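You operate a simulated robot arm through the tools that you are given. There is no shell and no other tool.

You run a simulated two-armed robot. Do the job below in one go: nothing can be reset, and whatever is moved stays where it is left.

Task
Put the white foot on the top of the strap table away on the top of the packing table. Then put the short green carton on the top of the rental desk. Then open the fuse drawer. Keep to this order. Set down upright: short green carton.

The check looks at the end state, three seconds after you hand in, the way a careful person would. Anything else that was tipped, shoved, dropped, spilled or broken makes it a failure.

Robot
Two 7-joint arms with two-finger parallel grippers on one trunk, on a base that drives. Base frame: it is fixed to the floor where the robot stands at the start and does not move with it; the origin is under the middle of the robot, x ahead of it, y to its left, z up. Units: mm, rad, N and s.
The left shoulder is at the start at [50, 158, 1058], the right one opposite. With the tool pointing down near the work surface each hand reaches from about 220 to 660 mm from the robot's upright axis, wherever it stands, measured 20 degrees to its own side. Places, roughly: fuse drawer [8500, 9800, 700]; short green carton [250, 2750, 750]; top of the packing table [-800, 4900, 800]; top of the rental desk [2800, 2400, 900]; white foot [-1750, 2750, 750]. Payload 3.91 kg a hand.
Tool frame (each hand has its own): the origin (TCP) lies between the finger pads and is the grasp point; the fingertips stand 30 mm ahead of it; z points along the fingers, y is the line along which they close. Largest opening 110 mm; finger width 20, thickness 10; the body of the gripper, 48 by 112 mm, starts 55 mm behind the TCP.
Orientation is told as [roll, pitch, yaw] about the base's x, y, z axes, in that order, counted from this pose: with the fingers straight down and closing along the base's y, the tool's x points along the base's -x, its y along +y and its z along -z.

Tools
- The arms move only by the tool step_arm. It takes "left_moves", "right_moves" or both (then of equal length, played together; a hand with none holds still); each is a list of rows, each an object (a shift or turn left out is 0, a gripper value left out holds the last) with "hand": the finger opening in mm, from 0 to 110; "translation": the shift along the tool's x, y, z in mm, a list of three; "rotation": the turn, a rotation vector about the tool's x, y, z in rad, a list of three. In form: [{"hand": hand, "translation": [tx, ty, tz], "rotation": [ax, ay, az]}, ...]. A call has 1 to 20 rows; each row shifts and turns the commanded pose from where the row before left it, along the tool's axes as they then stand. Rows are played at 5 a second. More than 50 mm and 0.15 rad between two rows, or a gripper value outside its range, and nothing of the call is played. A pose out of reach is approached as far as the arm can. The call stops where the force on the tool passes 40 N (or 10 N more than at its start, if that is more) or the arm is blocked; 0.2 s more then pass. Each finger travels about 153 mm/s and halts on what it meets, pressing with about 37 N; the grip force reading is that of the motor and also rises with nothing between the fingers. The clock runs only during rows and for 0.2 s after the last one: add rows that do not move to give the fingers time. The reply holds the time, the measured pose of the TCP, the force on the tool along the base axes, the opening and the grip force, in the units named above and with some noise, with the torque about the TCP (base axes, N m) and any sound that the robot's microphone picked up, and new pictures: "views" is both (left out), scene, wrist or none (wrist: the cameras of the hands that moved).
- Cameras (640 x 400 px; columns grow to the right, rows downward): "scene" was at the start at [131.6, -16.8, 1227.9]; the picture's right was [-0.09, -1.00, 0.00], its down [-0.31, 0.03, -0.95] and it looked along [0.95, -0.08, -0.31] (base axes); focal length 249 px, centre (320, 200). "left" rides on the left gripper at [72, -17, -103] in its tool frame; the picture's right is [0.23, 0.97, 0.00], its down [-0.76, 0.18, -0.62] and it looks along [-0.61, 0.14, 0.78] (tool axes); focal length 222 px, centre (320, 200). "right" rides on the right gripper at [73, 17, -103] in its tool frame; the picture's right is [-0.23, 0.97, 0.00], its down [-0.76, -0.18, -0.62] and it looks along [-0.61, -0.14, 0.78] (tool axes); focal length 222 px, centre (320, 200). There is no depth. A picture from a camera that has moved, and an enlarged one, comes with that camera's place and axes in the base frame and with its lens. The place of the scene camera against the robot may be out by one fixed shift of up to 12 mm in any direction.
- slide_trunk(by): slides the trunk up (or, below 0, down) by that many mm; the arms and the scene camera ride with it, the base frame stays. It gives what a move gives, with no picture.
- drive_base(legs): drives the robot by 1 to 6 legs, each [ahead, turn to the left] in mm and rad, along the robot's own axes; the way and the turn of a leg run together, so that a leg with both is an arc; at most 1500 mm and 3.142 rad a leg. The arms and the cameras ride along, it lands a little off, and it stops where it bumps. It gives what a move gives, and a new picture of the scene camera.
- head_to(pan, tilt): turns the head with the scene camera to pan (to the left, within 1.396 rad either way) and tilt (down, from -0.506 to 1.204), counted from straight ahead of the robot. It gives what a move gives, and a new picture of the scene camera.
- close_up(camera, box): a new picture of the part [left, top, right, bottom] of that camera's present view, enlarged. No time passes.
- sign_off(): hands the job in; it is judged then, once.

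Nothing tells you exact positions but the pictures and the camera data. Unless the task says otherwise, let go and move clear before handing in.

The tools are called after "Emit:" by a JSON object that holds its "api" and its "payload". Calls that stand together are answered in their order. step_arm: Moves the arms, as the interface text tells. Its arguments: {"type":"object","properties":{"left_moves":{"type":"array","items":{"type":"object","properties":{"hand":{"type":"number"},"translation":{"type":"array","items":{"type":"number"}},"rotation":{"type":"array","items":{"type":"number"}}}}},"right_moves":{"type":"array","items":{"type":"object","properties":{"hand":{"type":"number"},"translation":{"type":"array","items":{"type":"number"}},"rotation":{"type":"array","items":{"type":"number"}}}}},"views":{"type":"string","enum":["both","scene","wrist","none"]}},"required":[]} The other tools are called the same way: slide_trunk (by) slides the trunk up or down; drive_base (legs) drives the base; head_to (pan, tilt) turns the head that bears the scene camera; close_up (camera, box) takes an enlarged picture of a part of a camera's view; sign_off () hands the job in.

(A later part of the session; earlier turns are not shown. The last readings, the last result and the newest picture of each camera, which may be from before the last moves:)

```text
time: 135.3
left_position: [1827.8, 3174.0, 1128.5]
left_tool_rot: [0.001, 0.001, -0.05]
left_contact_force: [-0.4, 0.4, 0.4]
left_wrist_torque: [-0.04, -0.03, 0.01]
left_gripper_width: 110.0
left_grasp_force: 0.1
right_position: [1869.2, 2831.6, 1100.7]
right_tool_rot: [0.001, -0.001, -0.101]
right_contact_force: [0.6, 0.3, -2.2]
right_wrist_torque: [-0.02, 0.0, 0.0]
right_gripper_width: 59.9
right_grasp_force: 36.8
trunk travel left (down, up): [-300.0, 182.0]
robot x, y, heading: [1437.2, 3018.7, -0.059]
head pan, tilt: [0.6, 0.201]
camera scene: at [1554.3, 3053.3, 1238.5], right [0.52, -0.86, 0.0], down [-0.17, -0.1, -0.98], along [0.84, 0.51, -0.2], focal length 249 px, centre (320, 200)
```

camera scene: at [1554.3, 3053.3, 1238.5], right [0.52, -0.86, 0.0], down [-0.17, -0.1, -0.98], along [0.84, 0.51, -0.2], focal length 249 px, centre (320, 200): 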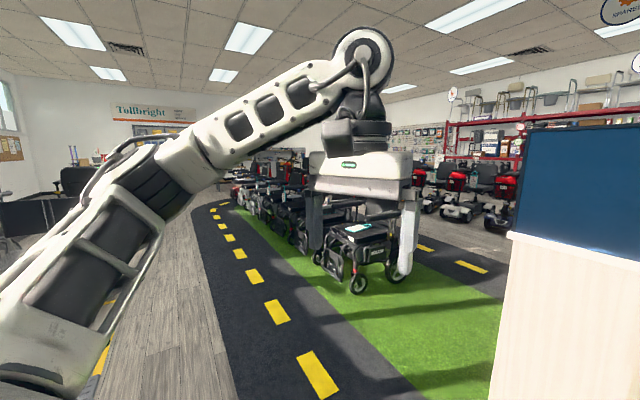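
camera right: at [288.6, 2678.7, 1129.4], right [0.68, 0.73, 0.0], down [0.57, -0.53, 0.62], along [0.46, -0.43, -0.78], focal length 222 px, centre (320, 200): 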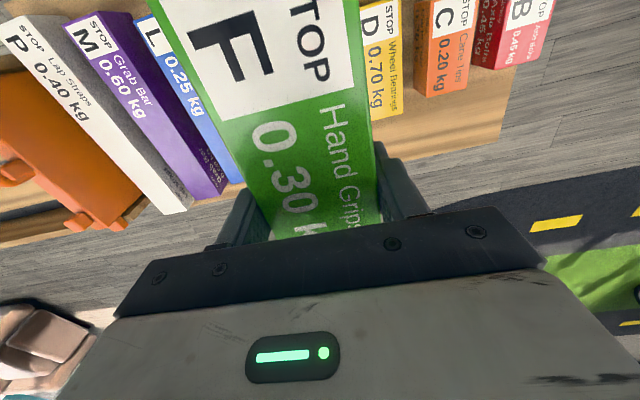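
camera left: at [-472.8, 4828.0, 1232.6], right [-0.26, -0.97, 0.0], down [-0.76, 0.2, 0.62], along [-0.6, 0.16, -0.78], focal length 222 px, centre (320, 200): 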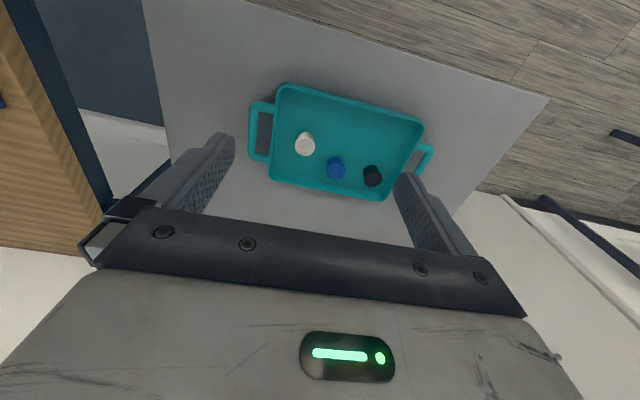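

The desk is a fluted counter with a panel on this side. I'll go around its north end, between it and the rollators, and view it from the east.

Emit:
{"api": "drive_base", "payload": {"legs": [[0, 0.217], [1000, 0], [785, 0], [0, -0.944]]}}

Emit:
{"api": "head_to", "payload": {"pan": -0.9, "tilt": 0.4}}

Emit:
{"api": "head_to", "payload": {"pan": 0.0, "tilt": 0.3}}

```text
time: 140.9
left_position: [2724.5, 3413.5, 1129.4]
left_tool_rot: [-0.003, -0.006, 0.168]
left_contact_force: [0.7, 0.1, 0.3]
left_wrist_torque: [0.01, 0.02, 0.02]
left_gripper_width: 109.8
left_grasp_force: 0.1
right_position: [2841.4, 3084.9, 1103.0]
right_tool_rot: [-0.001, -0.003, 0.112]
right_contact_force: [-0.6, 0.2, -3.5]
right_wrist_torque: [-0.02, 0.03, 0.0]
right_gripper_width: 59.7
right_grasp_force: 36.9
trunk travel left (down, up): [-300.0, 182.0]
robot x, y, heading: [2385.0, 3172.8, 0.165]
head pan, tilt: [0.6, 0.201]
stopped in leg 2: the robot was blocked; the commanded pose is now the measured one
camera scene: at [2481.8, 3237.2, 1239.5], right [0.69, -0.72, 0.01], down [-0.14, -0.14, -0.98], along [0.71, 0.67, -0.2], focal length 249 px, centre (320, 200)
```

scene: 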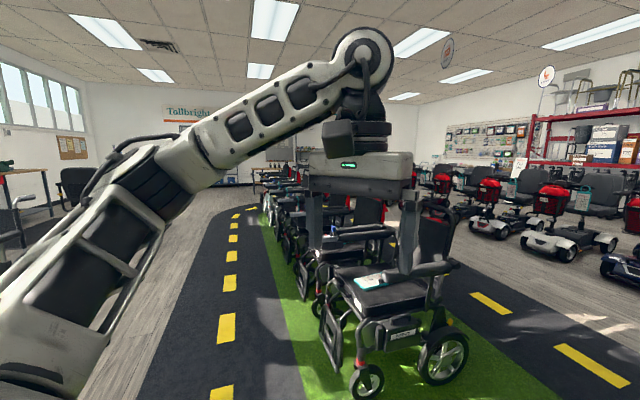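

```text
time: 142.5
left_position: [2724.7, 3413.7, 1130.3]
left_tool_rot: [-0.002, -0.006, 0.17]
left_contact_force: [0.0, 0.1, -0.5]
left_wrist_torque: [0.0, -0.02, -0.01]
left_gripper_width: 110.2
left_grasp_force: 0.0
right_position: [2841.4, 3086.4, 1103.0]
right_tool_rot: [-0.002, -0.003, 0.113]
right_contact_force: [0.3, 0.0, -2.8]
right_wrist_torque: [0.02, 0.0, -0.01]
right_gripper_width: 59.7
right_grasp_force: 37.4
trunk travel left (down, up): [-300.0, 182.0]
robot x, y, heading: [2385.2, 3173.7, 0.159]
head pan, tilt: [-0.901, 0.4]
camera scene: at [2482.3, 3110.4, 1221.0], right [-0.67, -0.74, 0.0], down [-0.28, 0.26, -0.92], along [0.68, -0.62, -0.38], focal length 249 px, centre (320, 200)
```

scene: 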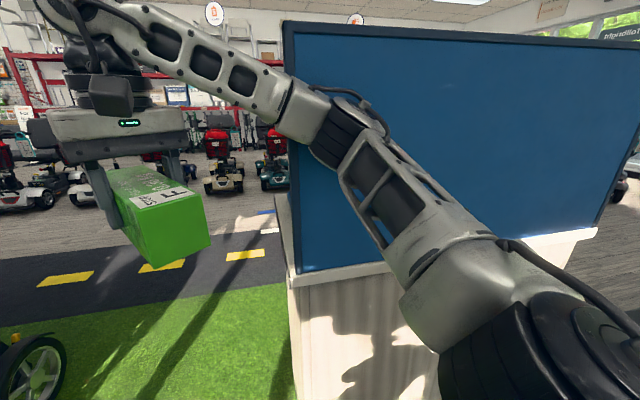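

```text
time: 143.7
left_position: [2724.3, 3413.2, 1129.9]
left_tool_rot: [-0.002, -0.007, 0.169]
left_contact_force: [-0.2, -0.3, -0.2]
left_wrist_torque: [0.01, 0.0, 0.0]
left_gripper_width: 110.2
left_grasp_force: 0.0
right_position: [2841.1, 3086.3, 1101.9]
right_tool_rot: [-0.003, -0.003, 0.11]
right_contact_force: [0.4, 0.1, -2.0]
right_wrist_torque: [-0.01, -0.02, 0.0]
right_gripper_width: 59.7
right_grasp_force: 37.1
trunk travel left (down, up): [-300.0, 182.0]
robot x, y, heading: [2384.9, 3173.9, 0.161]
head pan, tilt: [0.0, 0.3]
camera scene: at [2506.0, 3187.7, 1230.3], right [0.16, -0.99, 0.0], down [-0.28, -0.05, -0.96], along [0.95, 0.15, -0.29], focal length 249 px, centre (320, 200)
```

scene: 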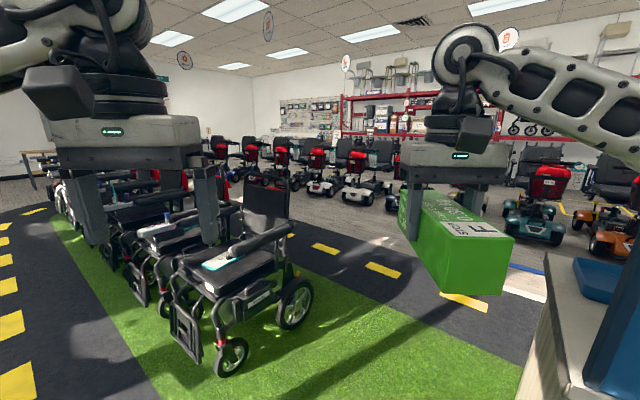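

The base was blocked at about (2385, 3173). I need to see what it touched before moving, so I'll look down and to the right.

Emit:
{"api": "head_to", "payload": {"pan": -0.2, "tilt": 1.2}}

Emit:
{"api": "head_to", "payload": {"pan": -1.2, "tilt": 0.5}}

```text
time: 144.9
left_position: [2724.2, 3414.1, 1130.2]
left_tool_rot: [-0.004, -0.007, 0.168]
left_contact_force: [-0.2, 0.0, -0.7]
left_wrist_torque: [0.0, 0.05, 0.01]
left_gripper_width: 110.0
left_grasp_force: 0.1
right_position: [2842.2, 3085.3, 1102.3]
right_tool_rot: [-0.003, -0.002, 0.111]
right_contact_force: [0.0, 0.0, -3.5]
right_wrist_torque: [0.01, 0.01, 0.03]
right_gripper_width: 59.7
right_grasp_force: 36.6
trunk travel left (down, up): [-300.0, 182.0]
robot x, y, heading: [2383.8, 3172.4, 0.16]
head pan, tilt: [-0.201, 1.201]
camera scene: at [2470.4, 3170.5, 1158.0], right [-0.04, -1.0, 0.0], down [-0.93, 0.04, -0.37], along [0.37, -0.02, -0.93], focal length 249 px, centre (320, 200)
```

scene: 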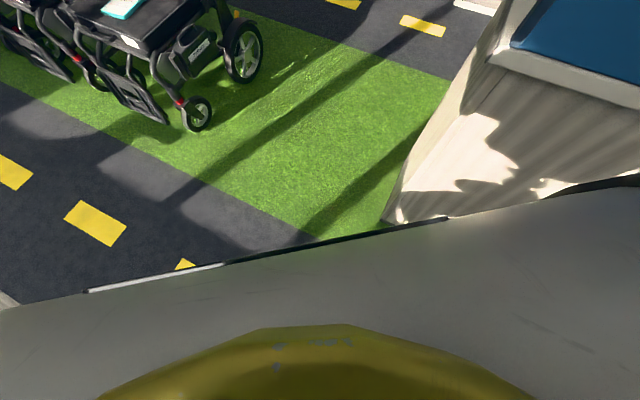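

```text
time: 146.2
left_position: [2723.6, 3413.9, 1129.7]
left_tool_rot: [-0.003, -0.007, 0.17]
left_contact_force: [-0.4, 0.1, 0.6]
left_wrist_torque: [0.03, -0.01, -0.02]
left_gripper_width: 110.0
left_grasp_force: 0.2
right_position: [2841.0, 3087.2, 1103.6]
right_tool_rot: [-0.002, -0.003, 0.111]
right_contact_force: [-0.4, 0.9, -2.8]
right_wrist_torque: [0.0, -0.02, -0.01]
right_gripper_width: 59.5
right_grasp_force: 37.0
trunk travel left (down, up): [-300.0, 182.0]
robot x, y, heading: [2382.2, 3171.4, 0.161]
head pan, tilt: [-1.201, 0.499]
camera scene: at [2460.2, 3094.5, 1211.7], right [-0.86, -0.51, -0.01], down [-0.24, 0.41, -0.88], along [0.45, -0.76, -0.47], focal length 249 px, centre (320, 200)
```

scene: 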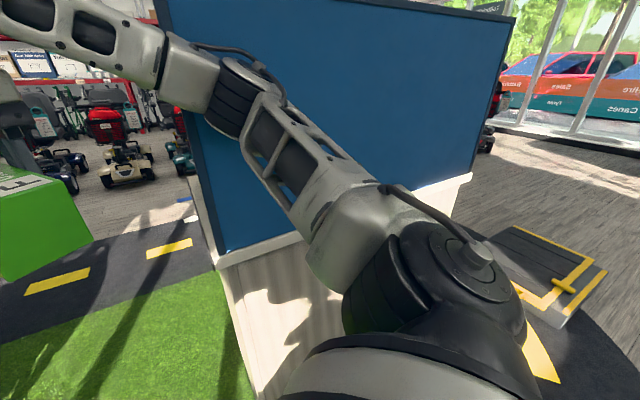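

The right elbow seems to have touched the blue panel's corner. I'll back straight off, then pass with a wider berth.

Emit:
{"api": "drive_base", "payload": {"legs": [[-300, 0]]}}

Emit:
{"api": "head_to", "payload": {"pan": -0.6, "tilt": 0.3}}

```text
time: 148.2
left_position: [2434.0, 3363.4, 1127.6]
left_tool_rot: [0.0, 0.002, 0.168]
left_contact_force: [0.4, -1.1, -0.3]
left_wrist_torque: [0.0, 0.02, -0.02]
left_gripper_width: 109.9
left_grasp_force: 0.1
right_position: [2551.3, 3036.0, 1099.1]
right_tool_rot: [0.003, 0.005, 0.114]
right_contact_force: [0.2, 0.2, -3.2]
right_wrist_torque: [0.01, -0.04, -0.01]
right_gripper_width: 59.7
right_grasp_force: 36.6
trunk travel left (down, up): [-300.0, 182.0]
robot x, y, heading: [2087.3, 3127.0, 0.157]
head pan, tilt: [-1.201, 0.499]
camera scene: at [2170.8, 3044.0, 1210.9], right [-0.86, -0.51, 0.0], down [-0.24, 0.41, -0.88], along [0.44, -0.76, -0.48], focal length 249 px, centre (320, 200)
```

scene: 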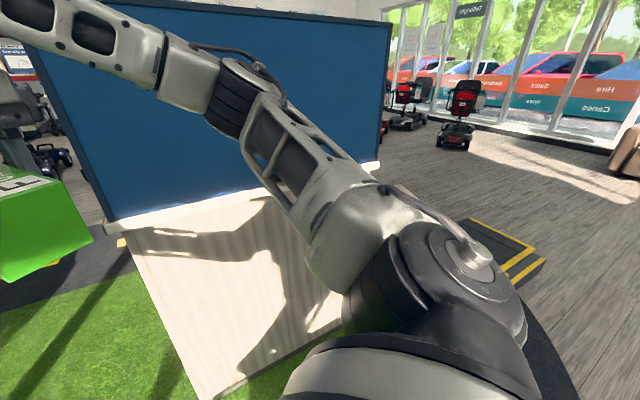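

```text
time: 149.2
left_position: [2434.6, 3363.6, 1127.1]
left_tool_rot: [-0.001, 0.001, 0.168]
left_contact_force: [-0.2, -0.8, 0.3]
left_wrist_torque: [0.0, 0.02, -0.02]
left_gripper_width: 110.2
left_grasp_force: 0.1
right_position: [2550.4, 3036.4, 1098.3]
right_tool_rot: [-0.001, 0.006, 0.11]
right_contact_force: [0.6, 0.5, -3.2]
right_wrist_torque: [-0.01, 0.01, 0.03]
right_gripper_width: 59.9
right_grasp_force: 36.9
trunk travel left (down, up): [-300.0, 182.0]
robot x, y, heading: [2088.1, 3124.9, 0.154]
head pan, tilt: [-0.6, 0.3]
camera scene: at [2209.6, 3082.7, 1229.2], right [-0.43, -0.9, 0.0], down [-0.27, 0.13, -0.96], along [0.86, -0.41, -0.3], focal length 249 px, centre (320, 200)
```

scene: 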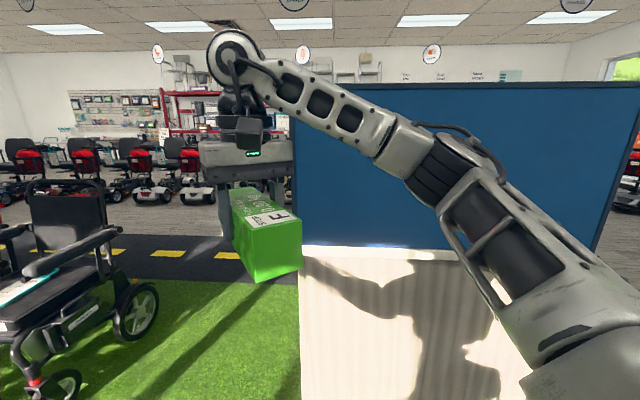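

Desk is where it was. Now a wider arc: first out to (2550, 3480), then east past the corner.

Emit:
{"api": "drive_base", "payload": {"legs": [[0, 0.5], [583, 0], [0, -0.76], [750, 0]]}}

Emit:
{"api": "head_to", "payload": {"pan": -1.2, "tilt": 0.5}}

```text
time: 159.7
left_position: [3686.2, 3578.9, 1127.6]
left_tool_rot: [-0.001, 0.002, -0.076]
left_contact_force: [0.0, 0.4, -0.1]
left_wrist_torque: [-0.03, 0.0, 0.0]
left_gripper_width: 110.0
left_grasp_force: 0.1
right_position: [3720.4, 3232.8, 1097.8]
right_tool_rot: [-0.001, 0.006, -0.133]
right_contact_force: [0.0, -0.1, -3.4]
right_wrist_torque: [0.04, 0.02, 0.0]
right_gripper_width: 59.3
right_grasp_force: 37.0
trunk travel left (down, up): [-300.0, 182.0]
robot x, y, heading: [3292.0, 3431.5, -0.083]
head pan, tilt: [-0.6, 0.3]
camera scene: at [3402.4, 3360.6, 1229.2], right [-0.63, -0.77, 0.0], down [-0.23, 0.19, -0.96], along [0.74, -0.6, -0.3], focal length 249 px, centre (320, 200)
```

scene: 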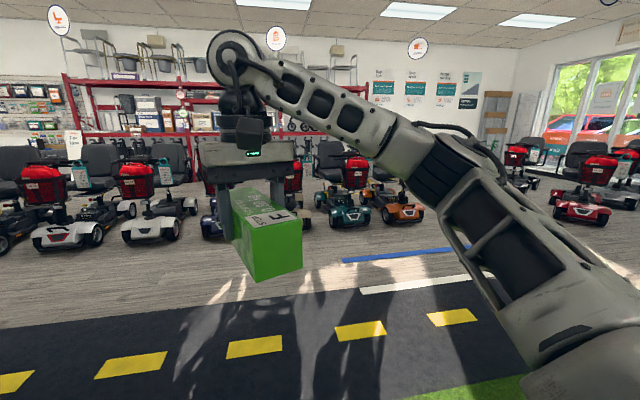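

```text
time: 160.7
left_position: [3686.6, 3579.4, 1128.3]
left_tool_rot: [0.0, 0.002, -0.077]
left_contact_force: [-0.1, -0.1, 0.6]
left_wrist_torque: [0.02, 0.04, 0.03]
left_gripper_width: 109.8
left_grasp_force: 0.2
right_position: [3719.6, 3232.7, 1098.0]
right_tool_rot: [0.0, 0.006, -0.133]
right_contact_force: [0.1, -0.8, -3.4]
right_wrist_torque: [0.0, 0.04, 0.02]
right_gripper_width: 59.9
right_grasp_force: 37.2
trunk travel left (down, up): [-300.0, 182.0]
robot x, y, heading: [3291.5, 3427.7, -0.082]
head pan, tilt: [-1.201, 0.499]
camera scene: at [3355.6, 3332.3, 1210.9], right [-0.96, -0.28, 0.0], down [-0.14, 0.46, -0.88], along [0.25, -0.84, -0.48], focal length 249 px, centre (320, 200)
```

scene: 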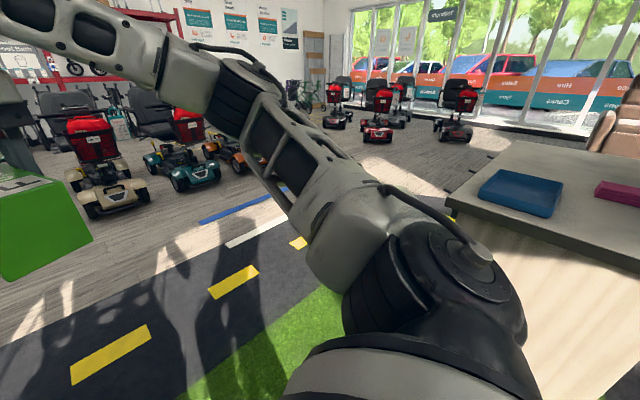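

The desk top (grey) with a blue and a magenta item is visible on the east side. I'll continue round to the east and turn to face it.

Emit:
{"api": "drive_base", "payload": {"legs": [[0, -0.793], [950, 0], [0, -2.35]]}}

Emit:
{"api": "head_to", "payload": {"pan": -0.1, "tilt": 0.35}}

```text
time: 173.3
left_position: [3486.5, 2570.6, 1127.6]
left_tool_rot: [-0.001, 0.001, 3.016]
left_contact_force: [0.0, 1.3, 0.3]
left_wrist_torque: [0.0, 0.01, -0.03]
left_gripper_width: 110.2
left_grasp_force: 0.1
right_position: [3469.6, 2917.7, 1098.1]
right_tool_rot: [0.0, 0.007, 2.961]
right_contact_force: [-0.4, -0.8, -2.7]
right_wrist_torque: [-0.01, 0.03, -0.03]
right_gripper_width: 59.8
right_grasp_force: 37.2
trunk travel left (down, up): [-300.0, 182.0]
robot x, y, heading: [3890.1, 2699.9, 3.009]
head pan, tilt: [-1.201, 0.499]
camera scene: at [3825.7, 2782.8, 1210.8], right [0.97, 0.23, 0.0], down [0.11, -0.47, -0.88], along [-0.21, 0.85, -0.48], focal length 249 px, centre (320, 200)
```

scene: 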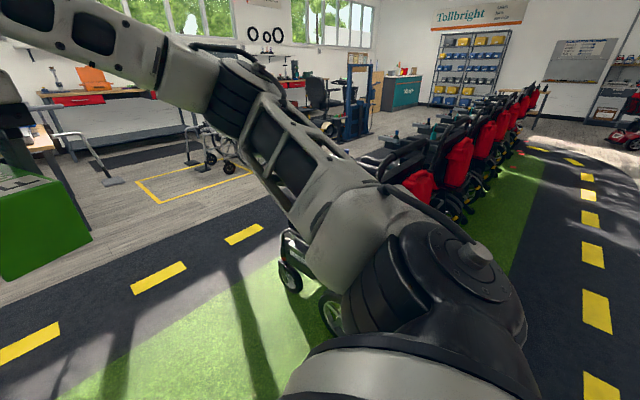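

```text
time: 174.6
left_position: [3486.1, 2570.5, 1127.3]
left_tool_rot: [0.0, 0.002, 3.016]
left_contact_force: [-0.6, 0.8, -0.1]
left_wrist_torque: [-0.01, 0.0, -0.01]
left_gripper_width: 110.0
left_grasp_force: 0.1
right_position: [3469.3, 2917.9, 1098.1]
right_tool_rot: [0.0, 0.004, 2.959]
right_contact_force: [-1.1, 0.2, -2.4]
right_wrist_torque: [0.03, 0.03, -0.01]
right_gripper_width: 59.8
right_grasp_force: 36.3
trunk travel left (down, up): [-300.0, 182.0]
robot x, y, heading: [3889.4, 2695.9, 3.011]
head pan, tilt: [-0.099, 0.351]
camera scene: at [3756.4, 2715.9, 1224.5], right [0.23, 0.97, 0.0], down [0.33, -0.08, -0.94], along [-0.91, 0.22, -0.34], focal length 249 px, centre (320, 200)
```

scene: 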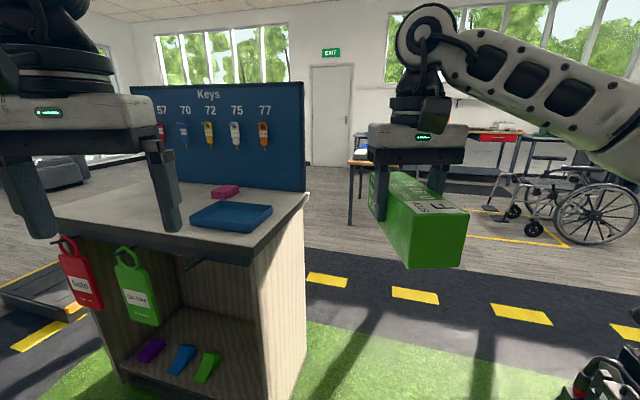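

Emit:
{"api": "head_to", "payload": {"pan": 0.25, "tilt": 0.4}}

Emit:
{"api": "close_up", "payload": {"camera": "scene", "box": [150, 60, 450, 250]}}

```text
time: 175.5
left_position: [3485.3, 2569.2, 1128.7]
left_tool_rot: [0.0, 0.002, 3.015]
left_contact_force: [-0.2, 0.2, 0.3]
left_wrist_torque: [0.02, 0.0, -0.03]
left_gripper_width: 109.9
left_grasp_force: 0.1
right_position: [3468.8, 2916.6, 1099.0]
right_tool_rot: [0.0, 0.004, 2.96]
right_contact_force: [0.6, 0.4, -2.1]
right_wrist_torque: [-0.01, 0.03, -0.01]
right_gripper_width: 59.8
right_grasp_force: 37.1
trunk travel left (down, up): [-300.0, 182.0]
robot x, y, heading: [3890.1, 2698.6, 3.007]
head pan, tilt: [0.25, 0.4]
camera scene: at [3755.0, 2683.7, 1220.0], right [-0.11, 0.99, 0.0], down [0.39, 0.04, -0.92], along [-0.92, -0.11, -0.39], focal length 249 px, centre (320, 200)
```

scene: 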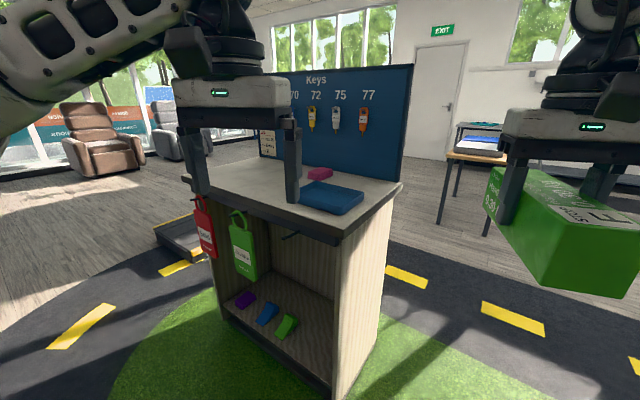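

```text
2.11 times, centred on (300, 155) of scene
camera zoom: at [3755.0, 2683.7, 1220.0], right [-0.11, 0.99, 0.0], down [0.39, 0.04, -0.92], along [-0.92, -0.11, -0.39], focal length 525 px, centre (362, 295)
```

zoom: 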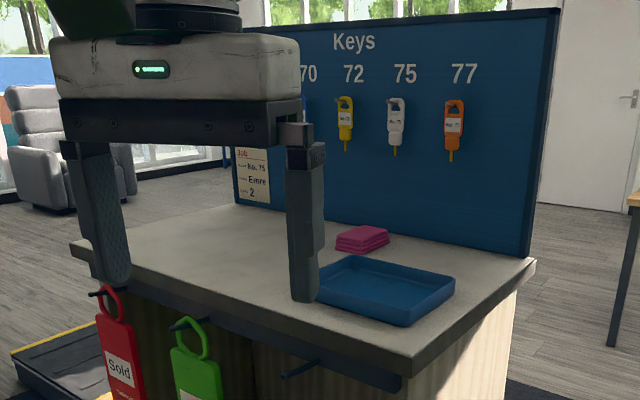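

The top's south half is free (key board at the back, blue tray and pink pad on the north half, tags hanging on the front edge). I'll drive to a standoff facing the south half squarely.

Emit:
{"api": "drive_base", "payload": {"legs": [[0, 1.346], [1072, 0], [0, -1.713]]}}

Emit:
{"api": "head_to", "payload": {"pan": 0.0, "tilt": 0.5}}

```text
time: 188.5
left_position: [3094.6, 1697.7, 1128.6]
left_tool_rot: [-0.001, 0.001, 2.669]
left_contact_force: [0.1, -0.5, -1.0]
left_wrist_torque: [-0.01, 0.0, -0.01]
left_gripper_width: 110.0
left_grasp_force: 0.0
right_position: [3197.6, 2030.6, 1098.0]
right_tool_rot: [-0.001, 0.006, 2.611]
right_contact_force: [-0.8, -0.1, -2.8]
right_wrist_torque: [0.03, -0.02, -0.01]
right_gripper_width: 59.8
right_grasp_force: 37.8
trunk travel left (down, up): [-300.0, 182.0]
robot x, y, heading: [3513.2, 1680.6, 2.66]
head pan, tilt: [0.25, 0.4]
camera scene: at [3388.5, 1712.5, 1220.0], right [0.23, 0.97, 0.0], down [0.38, -0.09, -0.92], along [-0.9, 0.21, -0.39], focal length 249 px, centre (320, 200)
```

scene: 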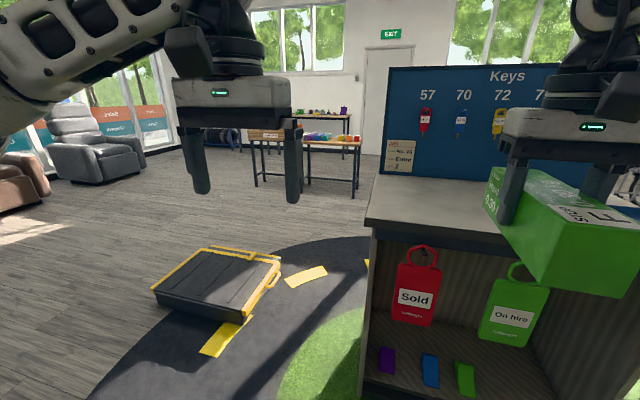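

```text
time: 189.2
left_position: [3092.7, 1699.3, 1127.8]
left_tool_rot: [-0.002, 0.002, 2.668]
left_contact_force: [-0.4, 0.0, 0.1]
left_wrist_torque: [-0.02, -0.04, -0.02]
left_gripper_width: 110.0
left_grasp_force: 0.1
right_position: [3196.4, 2029.5, 1098.8]
right_tool_rot: [0.001, 0.007, 2.612]
right_contact_force: [0.2, -1.4, -3.0]
right_wrist_torque: [-0.03, -0.03, -0.01]
right_gripper_width: 59.6
right_grasp_force: 36.6
trunk travel left (down, up): [-300.0, 182.0]
robot x, y, heading: [3514.9, 1681.0, 2.657]
head pan, tilt: [0.0, 0.499]
camera scene: at [3397.9, 1733.2, 1210.9], right [0.46, 0.89, 0.0], down [0.42, -0.22, -0.88], along [-0.78, 0.41, -0.48], focal length 249 px, centre (320, 200)
```

scene: 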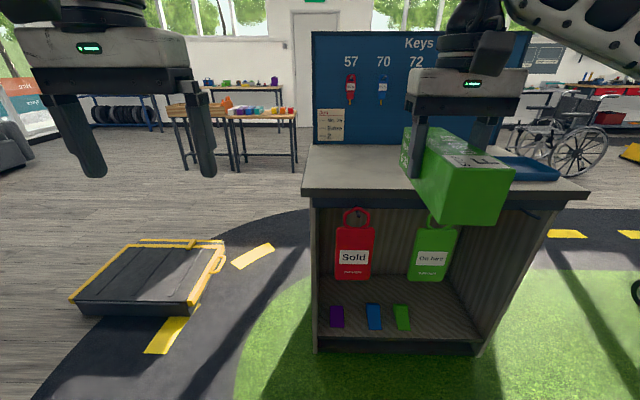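

The desk edge is square to the robot about 690 mm ahead. I'll move 300 mm closer, then extend the right arm over the free south half.

Emit:
{"api": "drive_base", "payload": {"legs": [[300, 0]]}}

Emit:
{"api": "head_to", "payload": {"pan": -0.2, "tilt": 0.6}}

```text
time: 191.3
left_position: [2826.3, 1834.2, 1127.3]
left_tool_rot: [0.0, 0.002, 2.673]
left_contact_force: [0.1, 0.3, 0.4]
left_wrist_torque: [-0.02, -0.03, 0.01]
left_gripper_width: 109.8
left_grasp_force: 0.0
right_position: [2927.6, 2166.6, 1098.6]
right_tool_rot: [-0.001, 0.006, 2.618]
right_contact_force: [-0.9, 0.6, -2.5]
right_wrist_torque: [0.0, 0.0, 0.01]
right_gripper_width: 59.5
right_grasp_force: 37.0
trunk travel left (down, up): [-300.0, 182.0]
robot x, y, heading: [3251.3, 1819.3, 2.667]
head pan, tilt: [0.0, 0.499]
camera scene: at [3130.5, 1871.1, 1210.8], right [0.46, 0.89, 0.0], down [0.43, -0.22, -0.88], along [-0.78, 0.4, -0.48], focal length 249 px, centre (320, 200)
```

scene: 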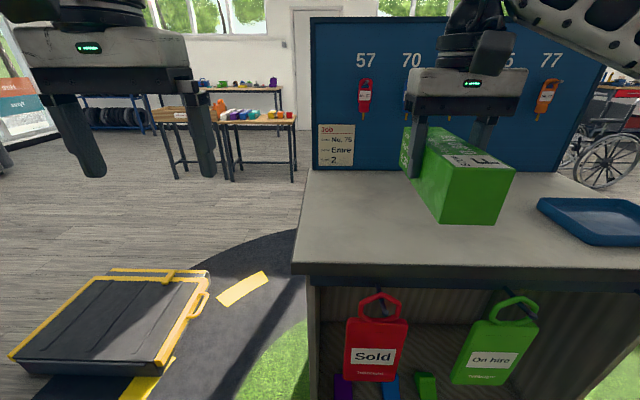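

```text
time: 192.0
left_position: [2826.5, 1835.0, 1127.6]
left_tool_rot: [0.002, 0.002, 2.673]
left_contact_force: [0.1, -0.1, 0.2]
left_wrist_torque: [0.02, 0.01, 0.01]
left_gripper_width: 110.2
left_grasp_force: 0.0
right_position: [2927.8, 2166.2, 1099.7]
right_tool_rot: [0.001, 0.009, 2.619]
right_contact_force: [-0.2, 0.6, -3.1]
right_wrist_torque: [-0.01, -0.04, -0.02]
right_gripper_width: 59.8
right_grasp_force: 36.9
trunk travel left (down, up): [-300.0, 182.0]
robot x, y, heading: [3245.1, 1817.2, 2.667]
head pan, tilt: [-0.201, 0.6]
camera scene: at [3142.7, 1884.6, 1201.8], right [0.63, 0.78, 0.0], down [0.44, -0.35, -0.83], along [-0.64, 0.52, -0.56], focal length 249 px, centre (320, 200)
```

scene: 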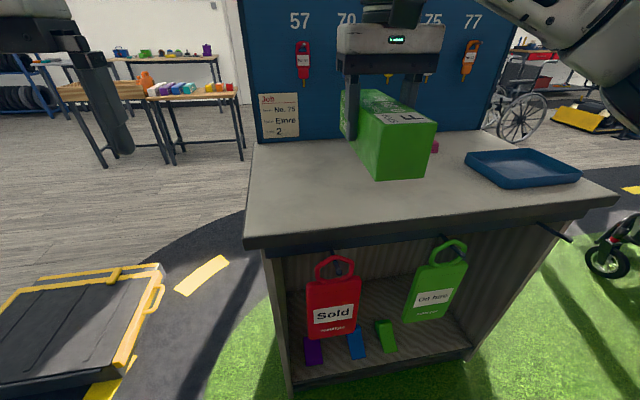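

Emit:
{"api": "step_arm", "payload": {"right_moves": [{"translation": [-36, 0, 0], "rotation": [0, -0.007, 0]}, {"translation": [-36, 0, 10]}, {"translation": [-37, 0, 15]}, {"translation": [-37, 0, 20]}, {"translation": [0, 0, 35]}, {}, {}], "views": "both"}}

Emit:
{"api": "close_up", "payload": {"camera": "scene", "box": [240, 60, 480, 210]}}

```text
time: 193.6
left_position: [2827.0, 1834.1, 1127.7]
left_tool_rot: [-0.001, 0.001, 2.673]
left_contact_force: [0.7, 0.4, 0.0]
left_wrist_torque: [0.01, 0.0, 0.02]
left_gripper_width: 110.0
left_grasp_force: 0.0
right_position: [2802.8, 2239.5, 1019.0]
right_tool_rot: [0.0, -0.001, 2.617]
right_contact_force: [-0.4, 1.3, -2.9]
right_wrist_torque: [0.01, -0.04, -0.01]
right_gripper_width: 59.7
right_grasp_force: 36.9
trunk travel left (down, up): [-300.0, 182.0]
robot x, y, heading: [3248.8, 1818.8, 2.664]
head pan, tilt: [-0.201, 0.6]
camera scene: at [3142.7, 1884.7, 1201.7], right [0.63, 0.78, 0.0], down [0.44, -0.35, -0.82], along [-0.64, 0.52, -0.57], focal length 249 px, centre (320, 200)
camera right: at [2857.1, 2188.6, 1121.9], right [-0.68, -0.73, 0.0], down [-0.57, 0.53, 0.62], along [-0.46, 0.43, -0.78], focal length 222 px, centre (320, 200)
```

scene: 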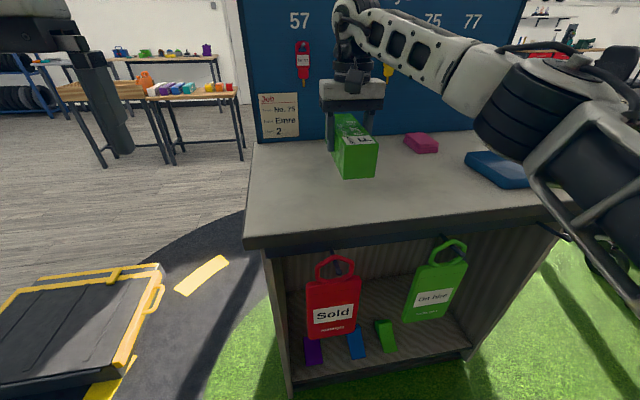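
right: 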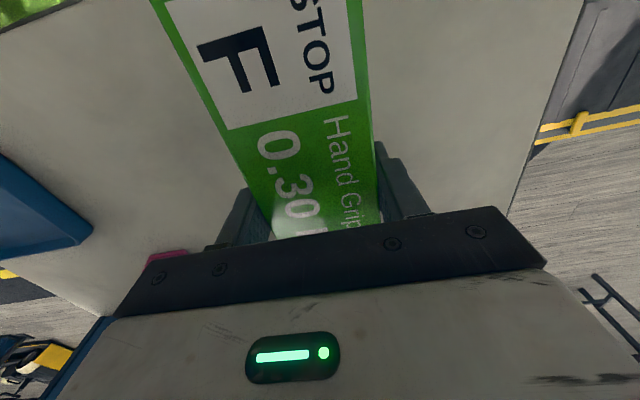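

```text
2.67 times, centred on (360, 135) of scene
camera zoom: at [3142.7, 1884.7, 1201.7], right [0.63, 0.78, 0.0], down [0.44, -0.35, -0.82], along [-0.64, 0.52, -0.57], focal length 664 px, centre (213, 373)
```

zoom: 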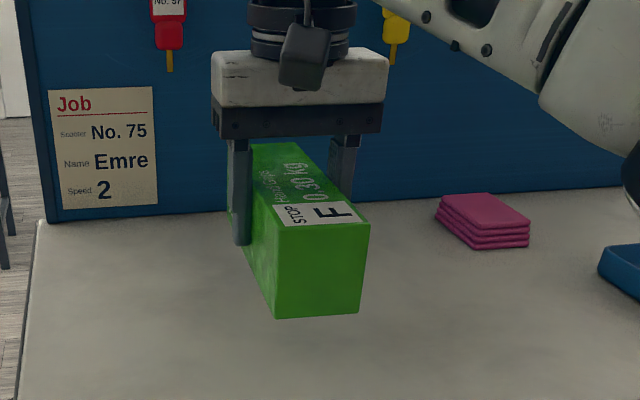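

The carton hovers over the free south half, parallel to the desk. I'll lower it gradually.

Emit:
{"api": "step_arm", "payload": {"right_moves": [{"translation": [0, 0, 20]}, {"translation": [0, 0, 15]}, {"translation": [0, 0, 5]}, {"translation": [0, 0, 5]}, {}], "views": "scene"}}

Emit:
{"api": "close_up", "payload": {"camera": "scene", "box": [240, 60, 480, 210]}}

```text
time: 194.8
left_position: [2826.8, 1834.7, 1127.7]
left_tool_rot: [0.0, 0.001, 2.674]
left_contact_force: [-0.8, 0.1, -0.4]
left_wrist_torque: [0.02, 0.02, 0.0]
left_gripper_width: 109.8
left_grasp_force: 0.1
right_position: [2802.1, 2241.2, 973.5]
right_tool_rot: [-0.001, -0.001, 2.619]
right_contact_force: [0.5, 0.4, -2.5]
right_wrist_torque: [0.0, -0.03, 0.0]
right_gripper_width: 59.9
right_grasp_force: 37.4
trunk travel left (down, up): [-300.0, 182.0]
robot x, y, heading: [3253.2, 1820.0, 2.664]
head pan, tilt: [-0.201, 0.6]
camera scene: at [3142.7, 1884.7, 1201.7], right [0.63, 0.78, 0.0], down [0.44, -0.35, -0.82], along [-0.64, 0.52, -0.57], focal length 249 px, centre (320, 200)
```

scene: 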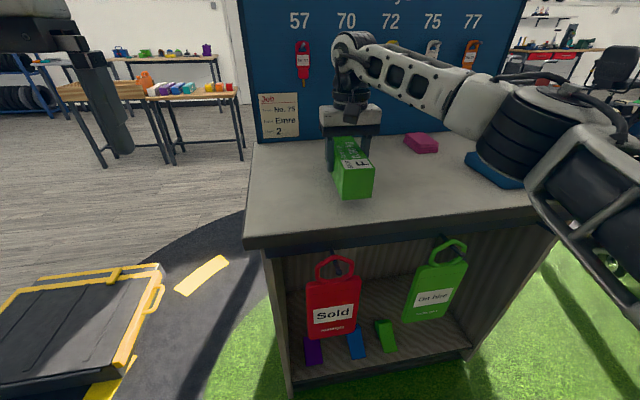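

```text
2.67 times, centred on (360, 135) of scene
camera zoom: at [3142.7, 1884.7, 1201.7], right [0.63, 0.78, 0.0], down [0.44, -0.35, -0.82], along [-0.64, 0.52, -0.57], focal length 664 px, centre (213, 373)
```

zoom: 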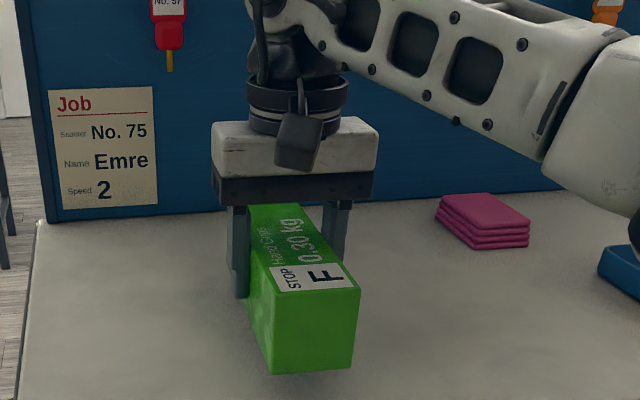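

Emit:
{"api": "step_arm", "payload": {"right_moves": [{"translation": [0, 0, 4]}, {"translation": [0, 0, 4]}, {"translation": [0, 0, 3]}, {}], "views": "none"}}

Emit:
{"api": "step_arm", "payload": {"right_moves": [{"translation": [0, 0, 3]}, {"translation": [0, 0, 2]}, {}], "views": "scene"}}

Emit:
{"api": "close_up", "payload": {"camera": "scene", "box": [280, 100, 440, 220]}}

```text
time: 195.8
left_position: [2826.2, 1834.6, 1128.3]
left_tool_rot: [0.001, 0.001, 2.673]
left_contact_force: [0.1, -0.5, 0.9]
left_wrist_torque: [0.0, 0.0, -0.01]
left_gripper_width: 110.1
left_grasp_force: 0.2
right_position: [2802.6, 2240.8, 963.2]
right_tool_rot: [-0.001, -0.001, 2.617]
right_contact_force: [0.0, 0.1, -3.5]
right_wrist_torque: [0.01, -0.02, 0.01]
right_gripper_width: 59.7
right_grasp_force: 37.3
trunk travel left (down, up): [-300.0, 182.0]
robot x, y, heading: [3247.3, 1821.7, 2.67]
head pan, tilt: [-0.201, 0.6]
```

```text
time: 196.6
left_position: [2826.8, 1834.5, 1127.1]
left_tool_rot: [0.001, 0.001, 2.674]
left_contact_force: [0.4, 0.1, -0.5]
left_wrist_torque: [0.01, -0.02, -0.02]
left_gripper_width: 109.9
left_grasp_force: 0.2
right_position: [2801.5, 2240.8, 957.6]
right_tool_rot: [0.0, 0.0, 2.619]
right_contact_force: [-0.2, -0.1, -3.2]
right_wrist_torque: [0.01, -0.03, -0.03]
right_gripper_width: 59.5
right_grasp_force: 37.1
trunk travel left (down, up): [-300.0, 182.0]
robot x, y, heading: [3250.2, 1816.2, 2.667]
head pan, tilt: [-0.201, 0.6]
camera scene: at [3142.7, 1884.7, 1201.7], right [0.63, 0.78, 0.0], down [0.44, -0.35, -0.82], along [-0.64, 0.52, -0.57], focal length 249 px, centre (320, 200)
```

scene: 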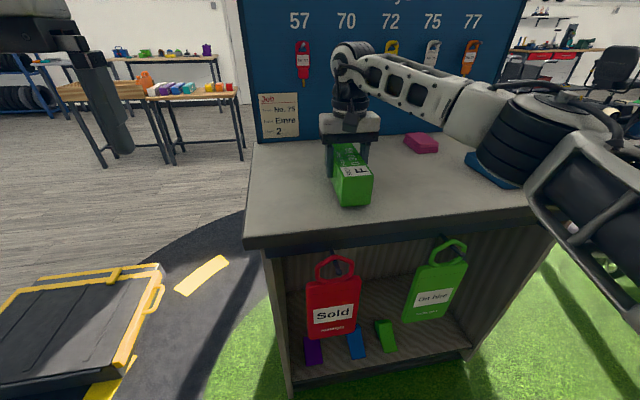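

```text
3.33 times, centred on (360, 160) of scene
camera zoom: at [3142.7, 1884.7, 1201.7], right [0.63, 0.78, 0.0], down [0.44, -0.35, -0.82], along [-0.64, 0.52, -0.57], focal length 831 px, centre (187, 333)
```

zoom: 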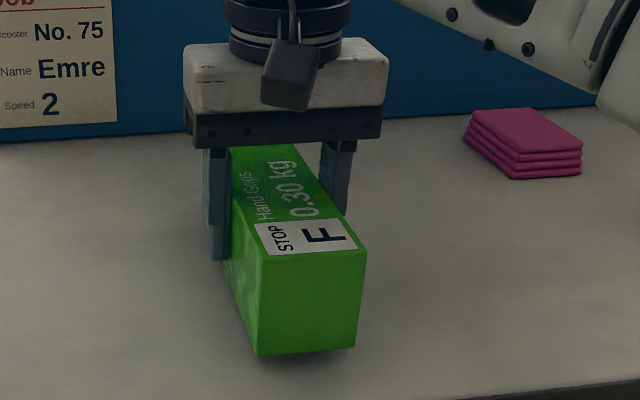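

Emit:
{"api": "step_arm", "payload": {"right_moves": [{"translation": [0, 0, 2]}, {"translation": [0, 0, 2]}, {}], "views": "none"}}

Emit:
{"api": "step_arm", "payload": {"right_moves": [{"translation": [0, 0, 2]}, {"translation": [0, 0, 2]}, {}], "views": "none"}}

Emit:
{"api": "close_up", "payload": {"camera": "scene", "box": [280, 100, 440, 220]}}

```text
time: 197.4
left_position: [2825.3, 1834.0, 1126.9]
left_tool_rot: [0.0, 0.001, 2.674]
left_contact_force: [1.0, -0.8, 1.0]
left_wrist_torque: [0.02, 0.01, -0.01]
left_gripper_width: 110.0
left_grasp_force: 0.1
right_position: [2801.8, 2240.8, 953.4]
right_tool_rot: [0.001, 0.0, 2.618]
right_contact_force: [-0.5, -0.8, -2.6]
right_wrist_torque: [-0.03, -0.07, 0.0]
right_gripper_width: 59.4
right_grasp_force: 36.9
trunk travel left (down, up): [-300.0, 182.0]
robot x, y, heading: [3248.9, 1816.0, 2.667]
head pan, tilt: [-0.201, 0.6]
```

```text
time: 198.2
left_position: [2826.8, 1834.2, 1128.5]
left_tool_rot: [0.0, 0.002, 2.674]
left_contact_force: [-0.1, -0.5, -1.2]
left_wrist_torque: [-0.02, 0.01, 0.0]
left_gripper_width: 110.0
left_grasp_force: 0.1
right_position: [2800.4, 2238.9, 950.2]
right_tool_rot: [0.0, -0.004, 2.619]
right_contact_force: [-0.7, -0.7, -3.1]
right_wrist_torque: [-0.02, -0.01, 0.03]
right_gripper_width: 59.9
right_grasp_force: 37.4
trunk travel left (down, up): [-300.0, 182.0]
robot x, y, heading: [3250.4, 1818.4, 2.667]
head pan, tilt: [-0.201, 0.6]
```

```text
3.33 times, centred on (360, 160) of scene
camera zoom: at [3142.7, 1884.7, 1201.7], right [0.63, 0.78, 0.0], down [0.44, -0.35, -0.82], along [-0.64, 0.52, -0.57], focal length 831 px, centre (187, 333)
```

zoom: 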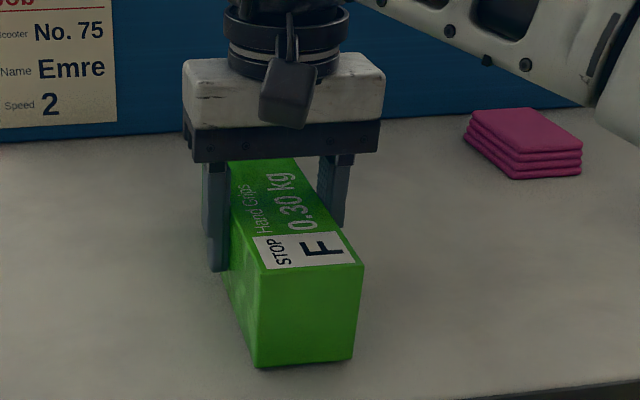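

Emit:
{"api": "step_arm", "payload": {"right_moves": [{"translation": [0, 0, 2]}, {"translation": [0, 0, 1]}, {}], "views": "none"}}

Emit:
{"api": "close_up", "payload": {"camera": "scene", "box": [280, 100, 440, 220]}}

```text
time: 199.0
left_position: [2827.3, 1834.1, 1127.9]
left_tool_rot: [0.001, 0.002, 2.672]
left_contact_force: [-0.6, -0.4, -0.6]
left_wrist_torque: [0.0, -0.02, -0.01]
left_gripper_width: 109.8
left_grasp_force: 0.0
right_position: [2800.4, 2240.1, 945.8]
right_tool_rot: [0.002, -0.003, 2.618]
right_contact_force: [-0.5, 0.7, -1.7]
right_wrist_torque: [0.1, 0.05, -0.02]
right_gripper_width: 59.8
right_grasp_force: 37.1
trunk travel left (down, up): [-300.0, 182.0]
robot x, y, heading: [3249.0, 1818.3, 2.66]
head pan, tilt: [-0.201, 0.6]
```

```text
3.33 times, centred on (360, 160) of scene
camera zoom: at [3142.8, 1884.6, 1201.8], right [0.63, 0.78, 0.0], down [0.44, -0.35, -0.83], along [-0.64, 0.52, -0.56], focal length 831 px, centre (187, 333)
```

zoom: 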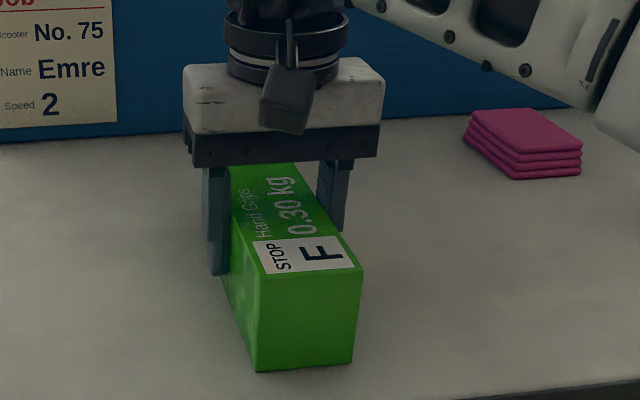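

Emit:
{"api": "step_arm", "payload": {"right_moves": [{"translation": [0, 0, 1.5]}, {}], "views": "none"}}

```text
time: 199.6
left_position: [2827.4, 1834.6, 1128.1]
left_tool_rot: [0.001, 0.001, 2.674]
left_contact_force: [0.0, -0.5, -0.3]
left_wrist_torque: [0.0, 0.03, 0.04]
left_gripper_width: 110.1
left_grasp_force: 0.2
right_position: [2801.9, 2240.2, 946.6]
right_tool_rot: [-0.001, -0.002, 2.618]
right_contact_force: [-3.3, 4.4, 10.7]
right_wrist_torque: [-0.18, -1.03, 0.35]
right_gripper_width: 59.8
right_grasp_force: 37.2
trunk travel left (down, up): [-300.0, 182.0]
robot x, y, heading: [3252.2, 1817.7, 2.667]
head pan, tilt: [-0.201, 0.6]
```

The force has gone to +10 N upward, so the carton is standing on the desk. I'll open gently and rise.

Emit:
{"api": "step_arm", "payload": {"right_moves": [{"hand": 64}, {"hand": 72}, {"hand": 80}, {}, {}], "views": "both"}}

Emit:
{"api": "close_up", "payload": {"camera": "scene", "box": [280, 100, 440, 220]}}

```text
time: 200.8
left_position: [2826.9, 1834.3, 1128.1]
left_tool_rot: [0.0, 0.002, 2.674]
left_contact_force: [0.2, -0.3, 0.8]
left_wrist_torque: [0.01, -0.01, 0.02]
left_gripper_width: 109.8
left_grasp_force: 0.0
right_position: [2802.4, 2240.0, 944.8]
right_tool_rot: [-0.001, -0.002, 2.617]
right_contact_force: [0.6, -0.5, -0.4]
right_wrist_torque: [0.02, -0.01, 0.04]
right_gripper_width: 79.9
right_grasp_force: 0.0
trunk travel left (down, up): [-300.0, 182.0]
robot x, y, heading: [3248.2, 1815.8, 2.665]
head pan, tilt: [-0.201, 0.6]
camera scene: at [3142.9, 1884.5, 1201.8], right [0.63, 0.78, 0.0], down [0.44, -0.35, -0.83], along [-0.64, 0.52, -0.56], focal length 249 px, centre (320, 200)
camera right: at [2855.3, 2188.4, 1047.7], right [-0.68, -0.73, 0.0], down [-0.57, 0.53, 0.62], along [-0.46, 0.43, -0.78], focal length 222 px, centre (320, 200)
```

scene: 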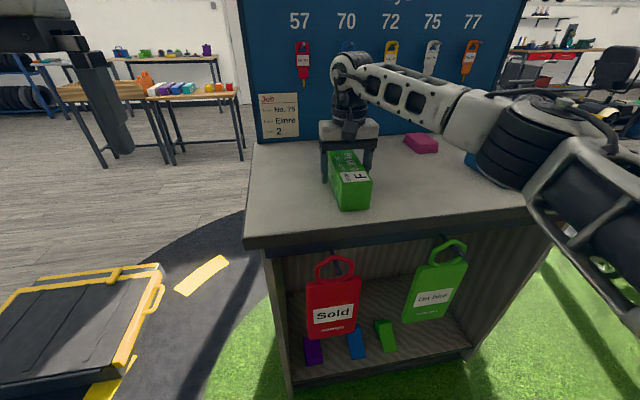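
right: 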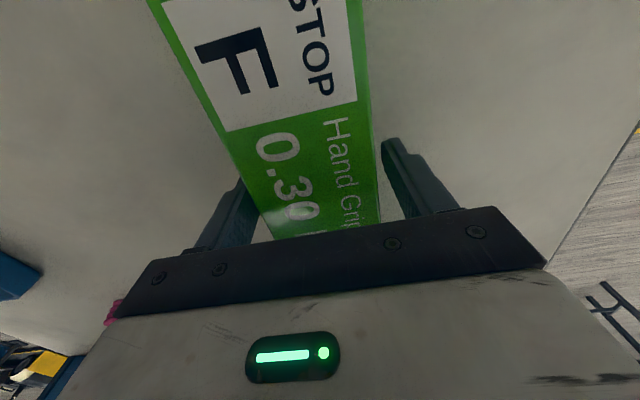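

```text
3.33 times, centred on (360, 160) of scene
camera zoom: at [3142.9, 1884.5, 1201.8], right [0.63, 0.78, 0.0], down [0.44, -0.35, -0.83], along [-0.64, 0.52, -0.56], focal length 831 px, centre (187, 333)
```

zoom: 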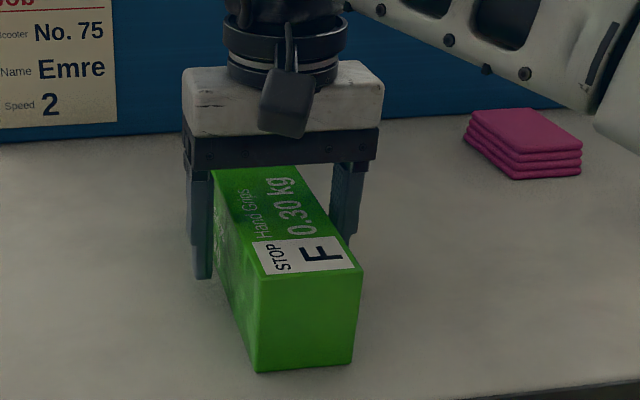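

Emit:
{"api": "step_arm", "payload": {"right_moves": [{"translation": [0, 0, -15]}, {"translation": [0, 0, -35]}, {"translation": [0, 0, -45]}, {"translation": [0, 0, -45]}, {"translation": [20, 0, -40]}, {"translation": [40, 0, -25]}, {"translation": [45, 0, 0]}, {"translation": [45, 0, 0]}, {"translation": [40, 0, 0]}, {}], "views": "scene"}}

Emit:
{"api": "close_up", "payload": {"camera": "scene", "box": [240, 90, 480, 240]}}

```text
time: 203.0
left_position: [2826.9, 1834.4, 1127.6]
left_tool_rot: [0.0, 0.0, 2.674]
left_contact_force: [-0.4, 0.1, 0.2]
left_wrist_torque: [-0.01, 0.01, 0.0]
left_gripper_width: 109.9
left_grasp_force: 0.1
right_position: [2966.7, 2145.2, 1150.9]
right_tool_rot: [0.001, -0.001, 2.615]
right_contact_force: [-0.6, 0.1, -0.6]
right_wrist_torque: [-0.02, -0.01, 0.01]
right_gripper_width: 79.9
right_grasp_force: 0.1
trunk travel left (down, up): [-300.0, 182.0]
robot x, y, heading: [3250.0, 1821.7, 2.662]
head pan, tilt: [-0.201, 0.6]
camera scene: at [3142.8, 1884.5, 1201.8], right [0.63, 0.78, 0.0], down [0.44, -0.35, -0.83], along [-0.64, 0.52, -0.56], focal length 249 px, centre (320, 200)
```

scene: 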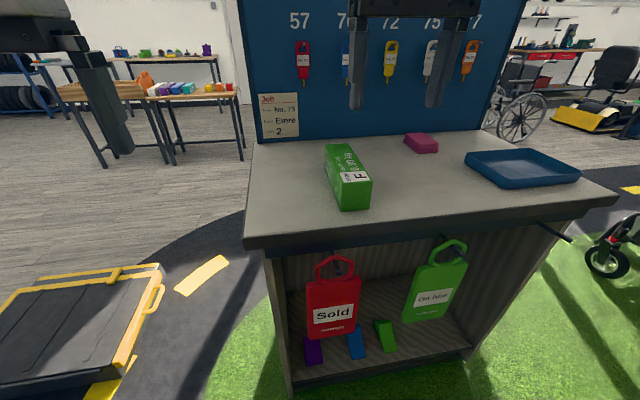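

```text
2.67 times, centred on (360, 165) of scene
camera zoom: at [3142.8, 1884.5, 1201.8], right [0.63, 0.78, 0.0], down [0.44, -0.35, -0.83], along [-0.64, 0.52, -0.56], focal length 664 px, centre (213, 293)
```

zoom: 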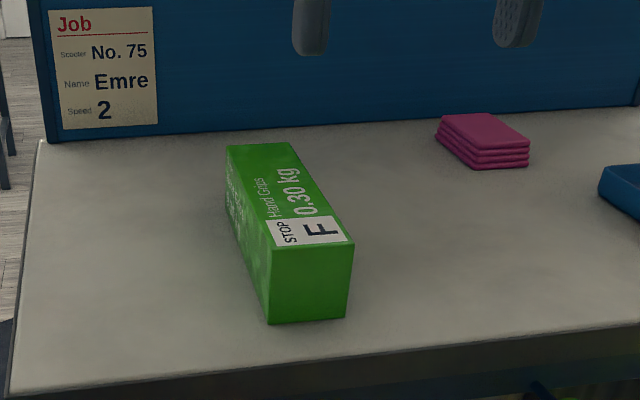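

The carton stands flat on the desk. Next is the fuse drawer far off at about (8500, 9800); I back out and turn along the room to look.

Emit:
{"api": "drive_base", "payload": {"legs": [[-450, 0], [0, -1.645]]}}

Emit:
{"api": "head_to", "payload": {"pan": 0.0, "tilt": 0.2}}

Emit:
{"api": "close_up", "payload": {"camera": "scene", "box": [220, 110, 420, 235]}}

```text
time: 209.8
left_position: [3699.0, 2032.5, 1128.3]
left_tool_rot: [0.0, 0.002, 1.019]
left_contact_force: [0.4, 0.3, 0.5]
left_wrist_torque: [-0.03, 0.0, -0.02]
left_gripper_width: 110.1
left_grasp_force: 0.0
right_position: [3997.6, 1868.5, 1150.2]
right_tool_rot: [0.0, -0.001, 0.961]
right_contact_force: [0.4, -0.2, -0.2]
right_wrist_torque: [-0.04, 0.01, 0.0]
right_gripper_width: 80.1
right_grasp_force: 0.1
trunk travel left (down, up): [-300.0, 182.0]
robot x, y, heading: [3651.2, 1614.1, 1.008]
head pan, tilt: [-0.201, 0.6]
camera scene: at [3729.9, 1703.6, 1201.8], right [0.72, -0.69, 0.0], down [-0.39, -0.41, -0.83], along [0.57, 0.6, -0.56], focal length 249 px, centre (320, 200)
```

scene: 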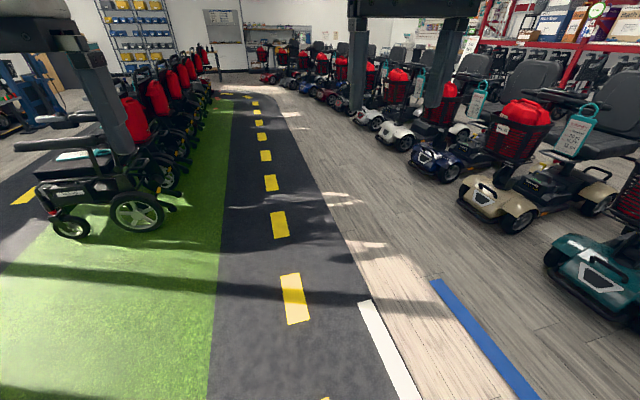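

```text
time: 210.7
left_position: [3699.9, 2033.8, 1127.9]
left_tool_rot: [0.002, 0.0, 1.018]
left_contact_force: [0.4, -0.6, 0.0]
left_wrist_torque: [0.03, 0.0, 0.02]
left_gripper_width: 110.1
left_grasp_force: 0.1
right_position: [3997.8, 1867.3, 1150.6]
right_tool_rot: [0.0, -0.001, 0.962]
right_contact_force: [-0.2, 0.4, -0.6]
right_wrist_torque: [0.0, -0.01, 0.0]
right_gripper_width: 80.1
right_grasp_force: 0.0
trunk travel left (down, up): [-300.0, 182.0]
robot x, y, heading: [3648.4, 1616.8, 1.008]
head pan, tilt: [0.0, 0.201]
camera scene: at [3718.5, 1718.6, 1238.5], right [0.85, -0.53, 0.0], down [-0.11, -0.17, -0.98], along [0.52, 0.83, -0.2], focal length 249 px, centre (320, 200)
```

scene: 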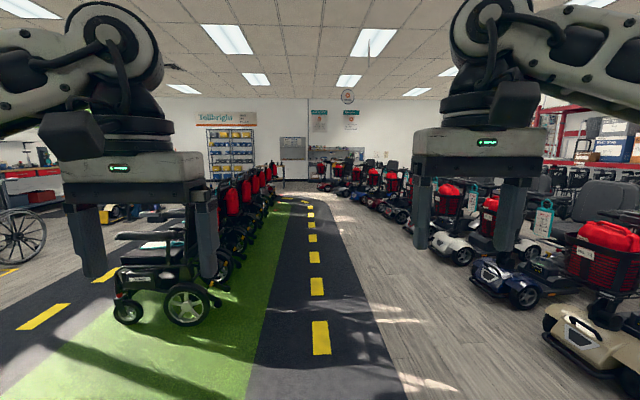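

```text
3.20 times, centred on (320, 172) of scene
camera zoom: at [3718.5, 1718.6, 1238.5], right [0.85, -0.53, 0.0], down [-0.11, -0.17, -0.98], along [0.52, 0.83, -0.2], focal length 797 px, centre (320, 288)
```

zoom: 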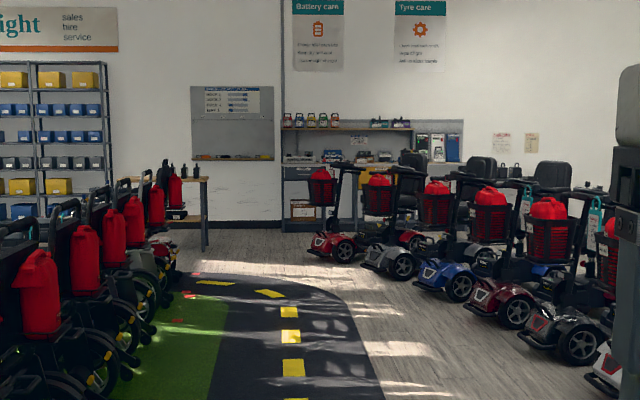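

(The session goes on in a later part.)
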